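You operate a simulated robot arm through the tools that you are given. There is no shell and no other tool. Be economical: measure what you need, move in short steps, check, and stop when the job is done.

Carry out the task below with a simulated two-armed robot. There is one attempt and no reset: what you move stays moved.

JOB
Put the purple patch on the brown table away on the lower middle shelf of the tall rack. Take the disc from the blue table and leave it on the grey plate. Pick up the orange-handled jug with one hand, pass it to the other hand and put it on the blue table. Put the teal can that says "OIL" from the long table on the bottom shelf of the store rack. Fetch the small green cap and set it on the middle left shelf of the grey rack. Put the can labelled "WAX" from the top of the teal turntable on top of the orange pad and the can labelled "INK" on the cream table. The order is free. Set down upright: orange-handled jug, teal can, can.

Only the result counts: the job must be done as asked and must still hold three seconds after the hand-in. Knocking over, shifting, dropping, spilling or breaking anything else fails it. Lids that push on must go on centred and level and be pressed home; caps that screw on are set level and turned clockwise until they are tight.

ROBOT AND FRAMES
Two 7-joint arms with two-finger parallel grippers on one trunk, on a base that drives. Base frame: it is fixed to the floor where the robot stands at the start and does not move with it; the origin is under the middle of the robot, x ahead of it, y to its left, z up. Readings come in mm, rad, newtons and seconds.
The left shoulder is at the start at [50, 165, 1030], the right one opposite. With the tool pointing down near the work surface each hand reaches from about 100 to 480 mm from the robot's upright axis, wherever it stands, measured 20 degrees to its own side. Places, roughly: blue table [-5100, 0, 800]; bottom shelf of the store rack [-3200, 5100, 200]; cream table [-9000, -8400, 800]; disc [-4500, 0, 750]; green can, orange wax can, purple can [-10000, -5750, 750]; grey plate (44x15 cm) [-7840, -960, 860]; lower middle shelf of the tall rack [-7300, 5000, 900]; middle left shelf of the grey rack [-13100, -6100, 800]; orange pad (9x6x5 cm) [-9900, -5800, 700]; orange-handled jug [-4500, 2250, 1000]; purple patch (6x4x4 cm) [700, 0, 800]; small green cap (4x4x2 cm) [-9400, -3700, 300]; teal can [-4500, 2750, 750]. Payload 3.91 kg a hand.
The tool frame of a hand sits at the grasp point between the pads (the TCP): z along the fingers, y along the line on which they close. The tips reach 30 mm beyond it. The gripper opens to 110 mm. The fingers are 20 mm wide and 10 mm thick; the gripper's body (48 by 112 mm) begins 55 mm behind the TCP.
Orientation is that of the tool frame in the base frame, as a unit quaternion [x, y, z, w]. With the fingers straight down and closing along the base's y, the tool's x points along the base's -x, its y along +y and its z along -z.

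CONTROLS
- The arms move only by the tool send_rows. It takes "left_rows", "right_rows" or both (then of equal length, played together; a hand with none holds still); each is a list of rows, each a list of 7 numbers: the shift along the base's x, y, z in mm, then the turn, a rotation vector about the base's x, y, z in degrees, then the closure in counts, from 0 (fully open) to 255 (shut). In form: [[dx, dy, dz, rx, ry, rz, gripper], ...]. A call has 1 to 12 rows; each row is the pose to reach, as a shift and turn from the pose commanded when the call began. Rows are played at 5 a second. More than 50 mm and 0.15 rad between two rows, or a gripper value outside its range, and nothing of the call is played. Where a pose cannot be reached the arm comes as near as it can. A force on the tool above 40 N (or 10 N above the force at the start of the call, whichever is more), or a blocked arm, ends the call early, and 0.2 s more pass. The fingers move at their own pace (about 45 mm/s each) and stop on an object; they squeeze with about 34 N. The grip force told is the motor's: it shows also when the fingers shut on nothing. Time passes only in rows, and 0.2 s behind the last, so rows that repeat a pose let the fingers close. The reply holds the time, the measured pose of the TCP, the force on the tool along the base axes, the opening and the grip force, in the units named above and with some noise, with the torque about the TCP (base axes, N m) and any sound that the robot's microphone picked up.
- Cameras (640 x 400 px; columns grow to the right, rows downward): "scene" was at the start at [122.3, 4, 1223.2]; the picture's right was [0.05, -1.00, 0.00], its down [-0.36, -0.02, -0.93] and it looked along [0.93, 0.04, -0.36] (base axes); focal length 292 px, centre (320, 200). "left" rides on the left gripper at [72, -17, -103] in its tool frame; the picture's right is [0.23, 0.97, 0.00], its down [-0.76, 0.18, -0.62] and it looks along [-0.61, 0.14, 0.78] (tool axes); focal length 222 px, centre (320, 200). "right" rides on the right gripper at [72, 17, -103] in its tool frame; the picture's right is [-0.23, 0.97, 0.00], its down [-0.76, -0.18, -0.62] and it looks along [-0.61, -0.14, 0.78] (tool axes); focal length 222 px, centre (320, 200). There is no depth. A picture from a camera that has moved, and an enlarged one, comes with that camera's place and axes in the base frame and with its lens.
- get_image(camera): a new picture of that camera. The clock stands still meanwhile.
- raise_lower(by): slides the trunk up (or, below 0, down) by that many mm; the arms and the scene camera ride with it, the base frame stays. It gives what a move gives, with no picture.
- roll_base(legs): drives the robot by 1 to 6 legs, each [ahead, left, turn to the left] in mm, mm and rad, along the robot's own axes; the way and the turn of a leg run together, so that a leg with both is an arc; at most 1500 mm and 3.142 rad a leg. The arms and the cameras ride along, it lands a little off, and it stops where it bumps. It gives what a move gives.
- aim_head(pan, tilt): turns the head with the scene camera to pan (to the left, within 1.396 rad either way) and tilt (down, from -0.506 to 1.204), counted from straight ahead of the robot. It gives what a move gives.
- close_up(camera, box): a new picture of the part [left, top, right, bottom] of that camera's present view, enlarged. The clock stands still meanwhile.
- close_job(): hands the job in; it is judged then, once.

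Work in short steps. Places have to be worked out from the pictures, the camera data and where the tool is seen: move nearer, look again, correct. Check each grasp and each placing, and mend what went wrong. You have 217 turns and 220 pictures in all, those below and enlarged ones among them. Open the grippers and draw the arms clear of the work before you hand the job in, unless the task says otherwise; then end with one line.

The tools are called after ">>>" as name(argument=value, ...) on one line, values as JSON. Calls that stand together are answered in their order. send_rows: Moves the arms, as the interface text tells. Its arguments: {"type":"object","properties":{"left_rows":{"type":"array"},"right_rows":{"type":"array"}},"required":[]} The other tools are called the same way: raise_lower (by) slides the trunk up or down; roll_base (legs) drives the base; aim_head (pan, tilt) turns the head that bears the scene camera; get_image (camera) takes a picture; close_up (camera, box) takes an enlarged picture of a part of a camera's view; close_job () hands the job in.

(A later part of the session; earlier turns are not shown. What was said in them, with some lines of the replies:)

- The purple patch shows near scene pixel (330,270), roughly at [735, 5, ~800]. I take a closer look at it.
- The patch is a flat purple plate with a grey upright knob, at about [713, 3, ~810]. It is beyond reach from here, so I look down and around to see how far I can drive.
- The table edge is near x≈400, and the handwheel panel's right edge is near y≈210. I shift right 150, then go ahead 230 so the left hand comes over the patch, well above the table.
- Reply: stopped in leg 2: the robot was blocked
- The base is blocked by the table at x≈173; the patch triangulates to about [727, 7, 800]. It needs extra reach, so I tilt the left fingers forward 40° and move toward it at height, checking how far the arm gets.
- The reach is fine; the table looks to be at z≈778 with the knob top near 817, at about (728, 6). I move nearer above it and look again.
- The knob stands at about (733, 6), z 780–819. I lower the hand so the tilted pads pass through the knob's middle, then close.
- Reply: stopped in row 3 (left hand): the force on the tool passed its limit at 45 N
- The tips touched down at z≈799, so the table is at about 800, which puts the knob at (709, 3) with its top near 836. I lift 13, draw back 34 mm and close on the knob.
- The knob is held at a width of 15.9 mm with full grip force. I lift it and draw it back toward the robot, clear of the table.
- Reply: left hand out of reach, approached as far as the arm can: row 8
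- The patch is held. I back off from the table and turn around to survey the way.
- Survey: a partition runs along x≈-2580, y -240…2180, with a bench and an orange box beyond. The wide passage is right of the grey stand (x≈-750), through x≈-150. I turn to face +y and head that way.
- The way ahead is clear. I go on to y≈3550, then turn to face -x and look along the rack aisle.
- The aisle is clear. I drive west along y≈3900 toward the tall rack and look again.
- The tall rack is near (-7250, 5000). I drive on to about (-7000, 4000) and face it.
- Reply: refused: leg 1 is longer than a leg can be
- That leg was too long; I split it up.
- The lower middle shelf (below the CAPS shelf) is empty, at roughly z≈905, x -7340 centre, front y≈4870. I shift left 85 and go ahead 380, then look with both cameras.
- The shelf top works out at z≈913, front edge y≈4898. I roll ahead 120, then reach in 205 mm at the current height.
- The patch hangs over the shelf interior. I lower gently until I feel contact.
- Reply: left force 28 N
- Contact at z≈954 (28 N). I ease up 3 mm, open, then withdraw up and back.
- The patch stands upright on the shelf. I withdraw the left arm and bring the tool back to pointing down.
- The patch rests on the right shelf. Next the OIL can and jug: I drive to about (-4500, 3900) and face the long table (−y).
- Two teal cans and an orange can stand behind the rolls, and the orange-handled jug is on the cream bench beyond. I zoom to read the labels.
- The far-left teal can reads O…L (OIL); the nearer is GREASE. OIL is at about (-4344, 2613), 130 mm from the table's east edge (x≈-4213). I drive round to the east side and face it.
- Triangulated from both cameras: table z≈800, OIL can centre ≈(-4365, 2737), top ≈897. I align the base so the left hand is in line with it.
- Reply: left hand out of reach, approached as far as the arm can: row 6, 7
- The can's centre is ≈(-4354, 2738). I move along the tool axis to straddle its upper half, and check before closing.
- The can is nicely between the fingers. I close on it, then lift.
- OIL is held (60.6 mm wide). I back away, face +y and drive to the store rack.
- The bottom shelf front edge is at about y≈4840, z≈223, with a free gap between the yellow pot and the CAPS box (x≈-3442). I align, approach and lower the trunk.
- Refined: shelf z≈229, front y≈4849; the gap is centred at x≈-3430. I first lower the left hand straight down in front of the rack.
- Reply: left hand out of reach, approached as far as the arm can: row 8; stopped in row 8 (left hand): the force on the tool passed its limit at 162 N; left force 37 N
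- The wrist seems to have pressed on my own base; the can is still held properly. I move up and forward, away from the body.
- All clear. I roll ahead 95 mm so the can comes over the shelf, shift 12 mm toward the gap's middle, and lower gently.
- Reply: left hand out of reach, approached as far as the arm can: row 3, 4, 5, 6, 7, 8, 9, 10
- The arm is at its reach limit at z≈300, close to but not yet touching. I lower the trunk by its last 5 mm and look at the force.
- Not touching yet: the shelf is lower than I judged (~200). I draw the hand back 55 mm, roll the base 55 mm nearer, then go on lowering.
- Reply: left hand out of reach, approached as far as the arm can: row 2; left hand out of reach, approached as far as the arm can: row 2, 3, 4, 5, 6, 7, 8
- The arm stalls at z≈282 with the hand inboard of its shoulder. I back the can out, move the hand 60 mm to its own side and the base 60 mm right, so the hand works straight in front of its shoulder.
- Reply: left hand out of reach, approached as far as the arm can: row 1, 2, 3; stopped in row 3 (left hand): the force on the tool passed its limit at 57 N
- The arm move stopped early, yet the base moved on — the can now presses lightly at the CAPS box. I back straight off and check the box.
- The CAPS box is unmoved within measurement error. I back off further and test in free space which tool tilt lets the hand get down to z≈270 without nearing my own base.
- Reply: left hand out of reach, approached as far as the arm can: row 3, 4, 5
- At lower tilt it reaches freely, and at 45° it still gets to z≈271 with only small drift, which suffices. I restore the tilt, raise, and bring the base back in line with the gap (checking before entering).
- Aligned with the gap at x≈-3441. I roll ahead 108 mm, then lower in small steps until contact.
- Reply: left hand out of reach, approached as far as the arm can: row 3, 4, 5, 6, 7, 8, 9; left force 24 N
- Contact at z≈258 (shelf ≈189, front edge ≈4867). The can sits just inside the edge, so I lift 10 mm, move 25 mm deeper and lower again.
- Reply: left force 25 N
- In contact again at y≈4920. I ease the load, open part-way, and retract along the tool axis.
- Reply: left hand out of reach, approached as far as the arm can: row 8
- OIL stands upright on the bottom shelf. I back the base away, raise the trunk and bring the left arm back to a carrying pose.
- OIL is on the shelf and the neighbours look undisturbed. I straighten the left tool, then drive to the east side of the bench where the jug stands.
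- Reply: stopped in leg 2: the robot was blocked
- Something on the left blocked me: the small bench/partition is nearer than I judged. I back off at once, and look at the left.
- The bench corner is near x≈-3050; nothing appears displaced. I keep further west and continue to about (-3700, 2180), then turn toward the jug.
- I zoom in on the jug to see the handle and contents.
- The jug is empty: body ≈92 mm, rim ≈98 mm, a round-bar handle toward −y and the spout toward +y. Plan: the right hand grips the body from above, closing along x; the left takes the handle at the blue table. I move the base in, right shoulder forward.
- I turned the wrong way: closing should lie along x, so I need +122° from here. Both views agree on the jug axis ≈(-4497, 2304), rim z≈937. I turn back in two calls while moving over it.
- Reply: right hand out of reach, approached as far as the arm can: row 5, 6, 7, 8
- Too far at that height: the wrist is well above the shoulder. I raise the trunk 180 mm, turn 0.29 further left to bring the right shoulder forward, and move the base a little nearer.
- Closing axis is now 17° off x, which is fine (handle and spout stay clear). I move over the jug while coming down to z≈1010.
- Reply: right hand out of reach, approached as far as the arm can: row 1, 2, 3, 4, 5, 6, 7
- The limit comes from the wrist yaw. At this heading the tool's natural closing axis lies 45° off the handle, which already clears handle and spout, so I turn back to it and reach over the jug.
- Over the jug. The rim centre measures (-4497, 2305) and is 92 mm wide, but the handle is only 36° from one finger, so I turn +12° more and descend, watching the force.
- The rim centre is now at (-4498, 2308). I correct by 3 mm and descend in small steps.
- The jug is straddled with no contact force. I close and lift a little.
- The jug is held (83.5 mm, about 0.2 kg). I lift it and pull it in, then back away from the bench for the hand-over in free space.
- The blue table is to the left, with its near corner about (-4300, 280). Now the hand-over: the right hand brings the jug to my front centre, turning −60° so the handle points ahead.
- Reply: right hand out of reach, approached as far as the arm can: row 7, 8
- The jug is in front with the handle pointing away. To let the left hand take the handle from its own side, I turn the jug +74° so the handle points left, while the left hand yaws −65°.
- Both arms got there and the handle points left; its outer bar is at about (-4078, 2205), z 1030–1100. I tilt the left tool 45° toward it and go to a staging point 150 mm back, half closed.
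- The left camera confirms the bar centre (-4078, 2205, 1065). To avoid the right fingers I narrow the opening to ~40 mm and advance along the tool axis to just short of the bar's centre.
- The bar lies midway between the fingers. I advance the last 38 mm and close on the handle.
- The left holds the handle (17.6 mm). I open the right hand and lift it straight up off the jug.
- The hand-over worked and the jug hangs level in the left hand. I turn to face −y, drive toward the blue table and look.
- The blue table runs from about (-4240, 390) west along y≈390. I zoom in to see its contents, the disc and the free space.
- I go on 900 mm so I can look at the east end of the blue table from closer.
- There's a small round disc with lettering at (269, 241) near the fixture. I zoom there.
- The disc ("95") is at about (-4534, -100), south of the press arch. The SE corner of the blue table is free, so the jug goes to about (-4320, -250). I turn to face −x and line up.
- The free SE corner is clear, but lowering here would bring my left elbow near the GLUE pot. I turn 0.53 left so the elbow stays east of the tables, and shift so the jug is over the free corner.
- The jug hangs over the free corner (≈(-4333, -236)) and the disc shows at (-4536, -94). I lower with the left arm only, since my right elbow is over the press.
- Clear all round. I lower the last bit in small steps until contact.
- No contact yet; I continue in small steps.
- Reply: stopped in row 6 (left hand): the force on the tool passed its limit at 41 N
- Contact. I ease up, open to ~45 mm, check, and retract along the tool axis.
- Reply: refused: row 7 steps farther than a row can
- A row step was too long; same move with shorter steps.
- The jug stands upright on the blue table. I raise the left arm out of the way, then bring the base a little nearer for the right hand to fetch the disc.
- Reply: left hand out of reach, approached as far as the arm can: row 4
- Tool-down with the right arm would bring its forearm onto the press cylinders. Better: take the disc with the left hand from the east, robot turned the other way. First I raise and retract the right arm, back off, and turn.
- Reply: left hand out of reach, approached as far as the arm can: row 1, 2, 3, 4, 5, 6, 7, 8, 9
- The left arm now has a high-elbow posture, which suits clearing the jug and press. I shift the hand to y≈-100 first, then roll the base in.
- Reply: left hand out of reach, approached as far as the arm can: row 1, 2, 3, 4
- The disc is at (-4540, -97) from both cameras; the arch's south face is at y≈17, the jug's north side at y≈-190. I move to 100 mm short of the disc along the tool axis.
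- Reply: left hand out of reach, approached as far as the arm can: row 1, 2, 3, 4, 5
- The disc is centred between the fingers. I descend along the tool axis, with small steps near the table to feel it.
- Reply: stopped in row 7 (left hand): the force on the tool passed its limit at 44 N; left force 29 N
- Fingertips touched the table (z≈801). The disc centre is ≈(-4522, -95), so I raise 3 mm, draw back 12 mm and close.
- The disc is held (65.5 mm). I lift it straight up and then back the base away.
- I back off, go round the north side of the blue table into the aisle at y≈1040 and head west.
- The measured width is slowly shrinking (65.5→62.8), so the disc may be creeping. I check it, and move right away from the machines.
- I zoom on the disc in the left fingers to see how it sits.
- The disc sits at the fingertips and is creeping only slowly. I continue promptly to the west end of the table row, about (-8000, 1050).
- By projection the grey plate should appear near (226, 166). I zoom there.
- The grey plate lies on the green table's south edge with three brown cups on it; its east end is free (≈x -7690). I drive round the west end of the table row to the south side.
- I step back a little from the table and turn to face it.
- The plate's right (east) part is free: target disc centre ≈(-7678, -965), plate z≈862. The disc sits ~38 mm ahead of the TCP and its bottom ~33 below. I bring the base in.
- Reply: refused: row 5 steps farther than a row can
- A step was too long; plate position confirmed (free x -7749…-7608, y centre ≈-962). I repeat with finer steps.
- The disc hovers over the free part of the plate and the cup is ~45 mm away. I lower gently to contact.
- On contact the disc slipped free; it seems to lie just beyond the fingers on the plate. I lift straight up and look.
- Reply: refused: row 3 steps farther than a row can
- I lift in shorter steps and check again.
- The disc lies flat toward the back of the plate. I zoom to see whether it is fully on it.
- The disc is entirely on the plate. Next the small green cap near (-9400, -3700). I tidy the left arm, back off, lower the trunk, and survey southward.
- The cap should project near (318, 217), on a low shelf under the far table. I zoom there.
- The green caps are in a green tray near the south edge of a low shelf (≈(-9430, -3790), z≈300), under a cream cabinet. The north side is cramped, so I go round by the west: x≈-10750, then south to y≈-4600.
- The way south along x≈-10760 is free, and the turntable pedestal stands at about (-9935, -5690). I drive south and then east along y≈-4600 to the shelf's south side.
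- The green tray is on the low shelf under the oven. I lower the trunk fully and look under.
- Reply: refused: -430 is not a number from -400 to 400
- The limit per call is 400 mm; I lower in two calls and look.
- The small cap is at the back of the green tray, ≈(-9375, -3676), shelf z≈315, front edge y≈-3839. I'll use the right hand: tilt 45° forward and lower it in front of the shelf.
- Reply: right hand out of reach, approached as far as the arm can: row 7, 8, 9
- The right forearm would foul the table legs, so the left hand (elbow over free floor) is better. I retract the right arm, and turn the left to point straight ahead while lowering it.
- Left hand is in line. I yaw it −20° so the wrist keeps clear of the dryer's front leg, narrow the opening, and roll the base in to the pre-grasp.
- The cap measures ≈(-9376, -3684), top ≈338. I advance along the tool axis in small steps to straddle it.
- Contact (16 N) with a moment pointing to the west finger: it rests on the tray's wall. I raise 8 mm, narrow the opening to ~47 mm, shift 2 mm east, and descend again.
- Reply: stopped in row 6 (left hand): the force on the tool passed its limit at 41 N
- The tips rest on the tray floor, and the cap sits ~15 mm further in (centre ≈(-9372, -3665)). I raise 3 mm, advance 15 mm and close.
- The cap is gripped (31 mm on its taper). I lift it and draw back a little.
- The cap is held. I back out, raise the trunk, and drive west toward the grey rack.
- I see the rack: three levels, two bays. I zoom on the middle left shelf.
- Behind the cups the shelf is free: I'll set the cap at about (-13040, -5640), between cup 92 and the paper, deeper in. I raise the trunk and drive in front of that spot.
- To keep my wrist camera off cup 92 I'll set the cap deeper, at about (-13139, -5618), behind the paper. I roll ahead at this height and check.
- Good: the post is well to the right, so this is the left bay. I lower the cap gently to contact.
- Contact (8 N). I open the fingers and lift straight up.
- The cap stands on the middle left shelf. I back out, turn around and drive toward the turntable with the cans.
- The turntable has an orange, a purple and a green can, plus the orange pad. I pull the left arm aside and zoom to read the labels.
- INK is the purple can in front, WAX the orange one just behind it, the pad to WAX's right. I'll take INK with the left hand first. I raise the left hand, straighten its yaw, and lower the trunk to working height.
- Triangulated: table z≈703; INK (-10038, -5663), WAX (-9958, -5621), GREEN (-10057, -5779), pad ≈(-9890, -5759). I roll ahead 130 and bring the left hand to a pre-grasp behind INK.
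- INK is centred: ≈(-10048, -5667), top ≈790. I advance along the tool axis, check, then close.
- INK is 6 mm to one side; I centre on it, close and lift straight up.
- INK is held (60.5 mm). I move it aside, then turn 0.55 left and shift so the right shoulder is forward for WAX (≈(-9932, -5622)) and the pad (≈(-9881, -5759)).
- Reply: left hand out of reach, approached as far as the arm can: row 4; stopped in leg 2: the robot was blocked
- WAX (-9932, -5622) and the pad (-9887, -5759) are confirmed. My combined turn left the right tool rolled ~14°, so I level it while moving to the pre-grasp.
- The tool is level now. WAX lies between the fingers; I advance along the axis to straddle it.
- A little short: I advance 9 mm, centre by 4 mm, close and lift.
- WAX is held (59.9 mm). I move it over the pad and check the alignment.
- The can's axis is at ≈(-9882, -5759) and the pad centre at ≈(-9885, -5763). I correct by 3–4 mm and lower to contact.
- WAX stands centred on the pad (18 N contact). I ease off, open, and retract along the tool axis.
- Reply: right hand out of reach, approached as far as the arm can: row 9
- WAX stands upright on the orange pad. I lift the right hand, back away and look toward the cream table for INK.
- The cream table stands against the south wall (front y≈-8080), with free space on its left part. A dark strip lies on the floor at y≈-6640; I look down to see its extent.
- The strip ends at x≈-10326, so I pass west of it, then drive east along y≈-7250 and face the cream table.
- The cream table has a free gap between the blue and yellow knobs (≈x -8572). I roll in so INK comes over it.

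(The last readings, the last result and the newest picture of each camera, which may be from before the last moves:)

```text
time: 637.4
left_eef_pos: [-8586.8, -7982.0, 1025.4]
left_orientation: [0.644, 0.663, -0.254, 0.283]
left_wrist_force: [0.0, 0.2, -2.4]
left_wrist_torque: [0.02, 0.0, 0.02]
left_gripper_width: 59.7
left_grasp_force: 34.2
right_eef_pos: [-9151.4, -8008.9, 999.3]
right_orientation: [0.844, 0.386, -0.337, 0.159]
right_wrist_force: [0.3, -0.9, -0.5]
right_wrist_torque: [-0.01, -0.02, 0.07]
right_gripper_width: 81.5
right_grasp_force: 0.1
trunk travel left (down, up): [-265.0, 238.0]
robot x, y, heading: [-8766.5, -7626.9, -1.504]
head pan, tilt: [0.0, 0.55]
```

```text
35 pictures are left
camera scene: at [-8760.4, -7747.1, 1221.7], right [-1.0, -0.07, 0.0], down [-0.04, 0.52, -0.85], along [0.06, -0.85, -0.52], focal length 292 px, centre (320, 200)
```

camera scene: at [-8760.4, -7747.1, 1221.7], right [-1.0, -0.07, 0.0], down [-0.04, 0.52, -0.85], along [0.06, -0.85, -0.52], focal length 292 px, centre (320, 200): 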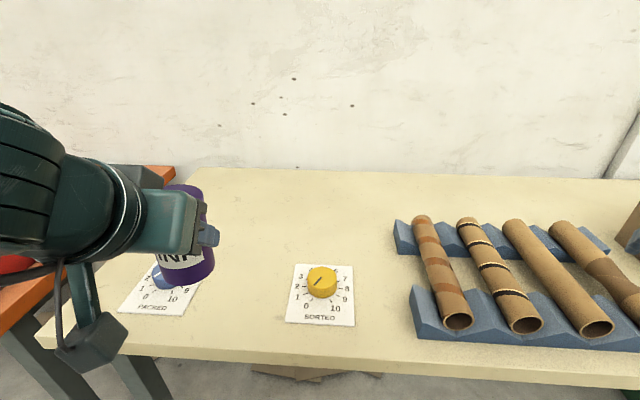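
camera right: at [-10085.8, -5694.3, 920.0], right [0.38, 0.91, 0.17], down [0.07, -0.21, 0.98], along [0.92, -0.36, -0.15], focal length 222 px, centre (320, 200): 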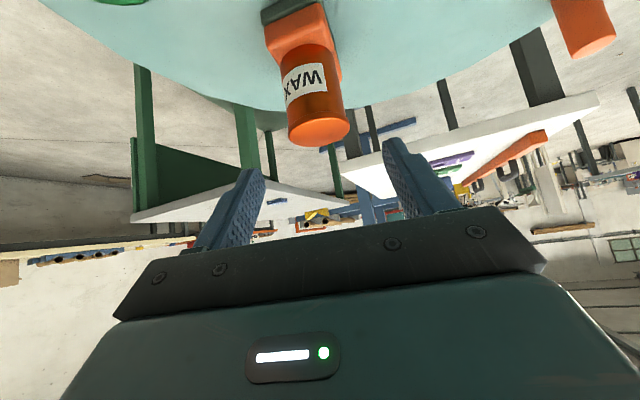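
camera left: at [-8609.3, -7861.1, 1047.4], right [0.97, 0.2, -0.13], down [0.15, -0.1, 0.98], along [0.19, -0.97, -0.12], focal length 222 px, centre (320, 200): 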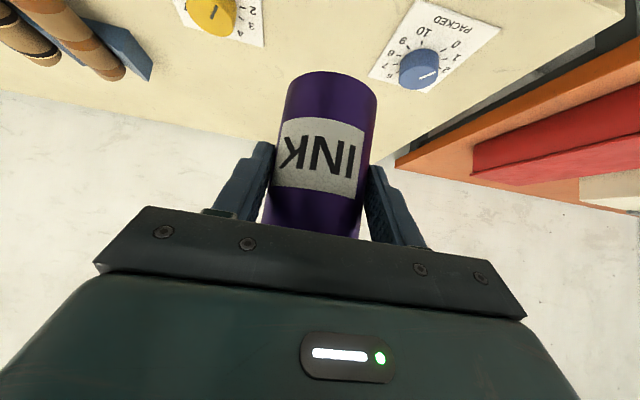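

Table z≈770; the gap is centred at x≈-8574. I reach in to y≈-8144 while lowering, then feel for contact.

>>> send_rows(left_rows=[[3, -35, -25, 0, 0, 0, 255], [6, -70, -55, 0, 0, 0, 255], [9, -105, -85, 0, 0, 0, 255], [12, -140, -115, 0, 0, 0, 255], [13, -162, -145, 0, 0, 0, 255], [13, -162, -168, 0, 0, 0, 255]])

>>> get_image(camera="left")

```text
time: 638.8
left_eef_pos: [-8574.3, -8144.2, 855.6]
left_orientation: [0.644, 0.663, -0.255, 0.284]
left_wrist_force: [-0.3, -0.9, -2.6]
left_wrist_torque: [0.03, 0.03, -0.02]
left_gripper_width: 59.9
left_grasp_force: 34.0
right_eef_pos: [-9152.2, -8006.5, 999.5]
right_orientation: [0.844, 0.387, -0.336, 0.16]
right_wrist_force: [-0.1, -0.3, -0.1]
right_wrist_torque: [-0.01, -0.03, 0.04]
right_gripper_width: 81.5
right_grasp_force: 0.0
trunk travel left (down, up): [-265.0, 238.0]
robot x, y, heading: [-8769.1, -7628.4, -1.506]
head pan, tilt: [0.0, 0.55]
```

```text
34 pictures are left
camera left: at [-8596.6, -8023.2, 878.1], right [0.97, 0.2, -0.13], down [0.15, -0.09, 0.98], along [0.19, -0.97, -0.12], focal length 222 px, centre (320, 200)
```

left: 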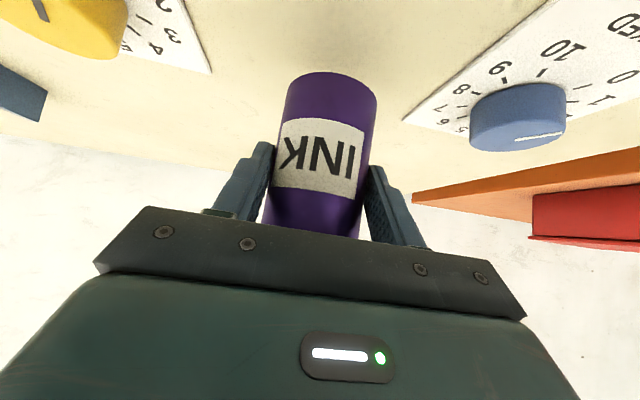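

INK is midway between the two knobs. I lower in small steps to contact.

>>> send_rows(left_rows=[[0, 0, -8, 0, 0, 0, 255], [0, 0, -13, 0, 0, 0, 255], [0, 0, -17, 0, 0, 0, 255], [0, 0, -21, 0, 0, 0, 255], [0, 0, -25, 0, 0, 0, 255], [0, 0, -29, 0, 0, 0, 255], [0, 0, -33, 0, 0, 0, 255], [0, 0, -37, 0, 0, 0, 255]])

```text
time: 640.6
left_eef_pos: [-8573.8, -8143.3, 820.8]
left_orientation: [0.643, 0.665, -0.253, 0.284]
left_wrist_force: [0.2, 0.2, -3.8]
left_wrist_torque: [0.04, 0.0, 0.0]
left_gripper_width: 59.5
left_grasp_force: 34.0
right_eef_pos: [-9151.7, -8007.9, 999.7]
right_orientation: [0.844, 0.386, -0.337, 0.16]
right_wrist_force: [0.6, 0.0, -1.0]
right_wrist_torque: [0.0, 0.0, 0.01]
right_gripper_width: 81.3
right_grasp_force: 0.0
trunk travel left (down, up): [-265.0, 238.0]
robot x, y, heading: [-8771.0, -7624.3, -1.505]
head pan, tilt: [0.0, 0.55]
```

No contact yet at z≈821; I continue in small steps.

>>> send_rows(left_rows=[[0, 0, -4, 0, 0, 0, 255], [0, 0, -8, 0, 0, 0, 255], [0, 0, -12, 0, 0, 0, 255], [0, 0, -16, 0, 0, 0, 255], [0, 0, -20, 0, 0, 0, 255], [0, 0, -24, 0, 0, 0, 255], [0, 0, -28, 0, 0, 0, 255], [0, 0, -32, 0, 0, 0, 255]])

>>> get_image(camera="left")

```text
time: 642.4
left_eef_pos: [-8575.8, -8145.7, 792.9]
left_orientation: [0.642, 0.663, -0.258, 0.285]
left_wrist_force: [0.3, 2.0, 25.3]
left_wrist_torque: [-0.31, 0.77, -0.09]
left_gripper_width: 59.7
left_grasp_force: 33.8
right_eef_pos: [-9152.1, -8005.3, 1000.5]
right_orientation: [0.843, 0.387, -0.336, 0.162]
right_wrist_force: [0.0, 0.5, -0.3]
right_wrist_torque: [-0.01, 0.01, 0.02]
right_gripper_width: 81.5
right_grasp_force: 0.0
trunk travel left (down, up): [-265.0, 238.0]
robot x, y, heading: [-8770.1, -7626.0, -1.508]
head pan, tilt: [0.0, 0.55]
```

```text
33 pictures are left
camera left: at [-8597.0, -8023.3, 813.6], right [0.97, 0.2, -0.14], down [0.16, -0.09, 0.98], along [0.19, -0.98, -0.12], focal length 222 px, centre (320, 200)
```

left: 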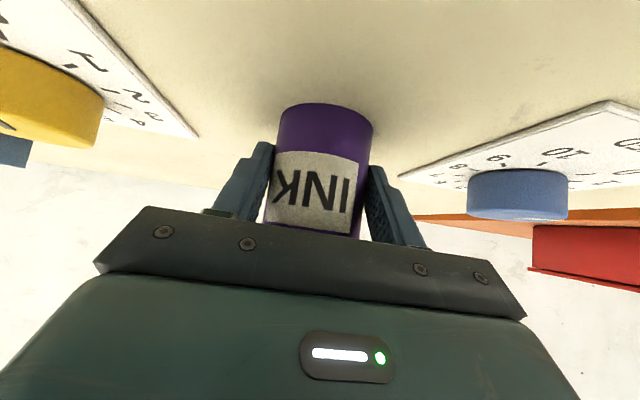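

INK has slid up a bit in the fingers and is on the table (25 N). I open, and retract along the tool axis.

>>> send_rows(left_rows=[[0, 0, 2, 0, 0, 0, 255], [0, 0, 3, 0, 0, 0, 180], [0, 0, 3, 0, 0, 0, 66], [0, 0, 3, 0, 0, 0, 66], [0, 0, 3, 0, 0, 0, 66]])

>>> get_image(camera="left")

```text
time: 643.6
left_eef_pos: [-8574.7, -8143.9, 792.4]
left_orientation: [0.643, 0.665, -0.253, 0.284]
left_wrist_force: [-0.6, -0.9, -0.3]
left_wrist_torque: [-0.03, 0.03, -0.01]
left_gripper_width: 81.5
left_grasp_force: 0.1
right_eef_pos: [-9152.7, -8007.8, 999.8]
right_orientation: [0.844, 0.386, -0.337, 0.16]
right_wrist_force: [0.0, -0.6, 0.2]
right_wrist_torque: [0.03, 0.02, 0.01]
right_gripper_width: 81.5
right_grasp_force: 0.1
trunk travel left (down, up): [-265.0, 238.0]
robot x, y, heading: [-8768.9, -7627.1, -1.503]
head pan, tilt: [0.0, 0.55]
```

```text
32 pictures are left
camera left: at [-8596.1, -8023.1, 813.2], right [0.97, 0.2, -0.13], down [0.15, -0.1, 0.98], along [0.19, -0.97, -0.12], focal length 222 px, centre (320, 200)
```

left: 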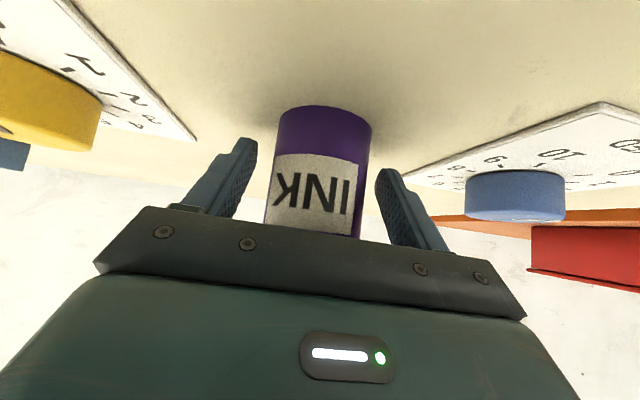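

The can stands free. I retract along the tool axis.

>>> send_rows(left_rows=[[-1, 14, 14, 0, 0, 0, 66], [-2, 32, 33, 0, 0, 0, 66], [-3, 56, 58, 0, 0, 0, 66], [-5, 85, 90, 0, 0, 0, 66], [-6, 105, 130, 0, 0, 0, 0], [-6, 115, 170, 0, 0, 0, 0]])

>>> get_image(camera="left")

>>> roll_base(legs=[[-400, 0, 0]])

>>> get_image(camera="scene")

```text
time: 645.0
left_eef_pos: [-8582.4, -8030.2, 962.2]
left_orientation: [0.644, 0.664, -0.254, 0.284]
left_wrist_force: [-0.2, -0.7, 0.0]
left_wrist_torque: [-0.01, -0.01, 0.01]
left_gripper_width: 110.1
left_grasp_force: 0.1
right_eef_pos: [-9152.1, -8006.7, 999.8]
right_orientation: [0.843, 0.386, -0.337, 0.16]
right_wrist_force: [-0.7, 0.3, -0.5]
right_wrist_torque: [0.02, -0.02, 0.0]
right_gripper_width: 81.5
right_grasp_force: 0.0
trunk travel left (down, up): [-265.0, 238.0]
robot x, y, heading: [-8767.4, -7626.3, -1.503]
head pan, tilt: [0.0, 0.55]
```

```text
31 pictures are left
camera left: at [-8603.2, -7909.5, 985.2], right [0.97, 0.2, -0.13], down [0.15, -0.1, 0.98], along [0.19, -0.97, -0.12], focal length 222 px, centre (320, 200)
```

left: 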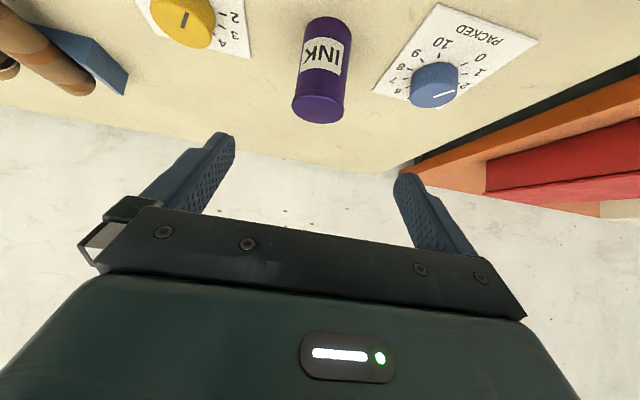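

```text
time: 647.6
left_eef_pos: [-8609.3, -7622.8, 964.0]
left_orientation: [0.644, 0.664, -0.255, 0.284]
left_wrist_force: [0.5, 0.0, 0.2]
left_wrist_torque: [0.0, -0.01, 0.04]
left_gripper_width: 109.9
left_grasp_force: 0.1
right_eef_pos: [-9180.2, -7597.9, 999.5]
right_orientation: [0.844, 0.385, -0.337, 0.16]
right_wrist_force: [0.3, 0.5, 0.2]
right_wrist_torque: [0.0, -0.01, -0.01]
right_gripper_width: 81.9
right_grasp_force: 0.1
trunk travel left (down, up): [-265.0, 238.0]
robot x, y, heading: [-8796.8, -7223.2, -1.506]
head pan, tilt: [0.0, 0.55]
```

```text
30 pictures are left
camera scene: at [-8788.5, -7337.7, 1221.8], right [-1.0, -0.07, 0.0], down [-0.04, 0.52, -0.85], along [0.06, -0.85, -0.52], focal length 292 px, centre (320, 200)
```

scene: 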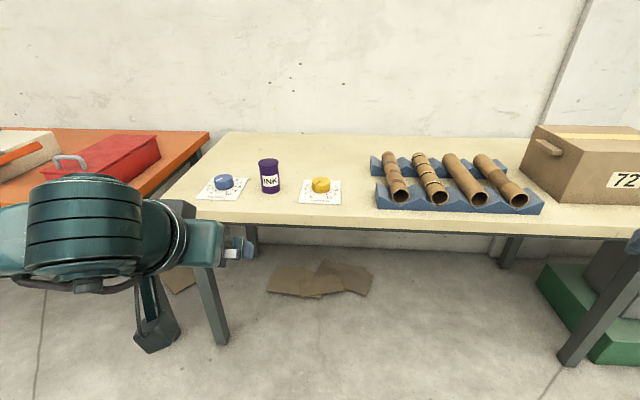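

INK stands upright on the cream table, so every item is placed. I open both grippers fully and then hand in.

>>> send_rows(right_rows=[[0, 0, 0, 0, 0, 0, 0], [0, 0, 0, 0, 0, 0, 0], [0, 0, 0, 0, 0, 0, 0]])

>>> close_job()

```text
time: 648.4
left_eef_pos: [-8608.1, -7622.7, 963.1]
left_orientation: [0.645, 0.663, -0.254, 0.283]
left_wrist_force: [0.3, -0.4, 0.8]
left_wrist_torque: [0.01, -0.01, 0.02]
left_gripper_width: 110.1
left_grasp_force: 0.1
right_eef_pos: [-9181.5, -7597.9, 1000.7]
right_orientation: [0.844, 0.386, -0.337, 0.161]
right_wrist_force: [0.3, -0.9, -0.1]
right_wrist_torque: [-0.03, -0.02, -0.02]
right_gripper_width: 110.3
right_grasp_force: 0.0
trunk travel left (down, up): [-265.0, 238.0]
robot x, y, heading: [-8800.7, -7217.7, -1.507]
head pan, tilt: [0.0, 0.55]
```

```text
The job is handed in.
```

I placed all seven items as asked and handed the job in with the jug, OIL, WAX and INK upright; I had bumped or pressed against a bench, the CAPS box and the turntable along the way, and none looked displaced afterwards.
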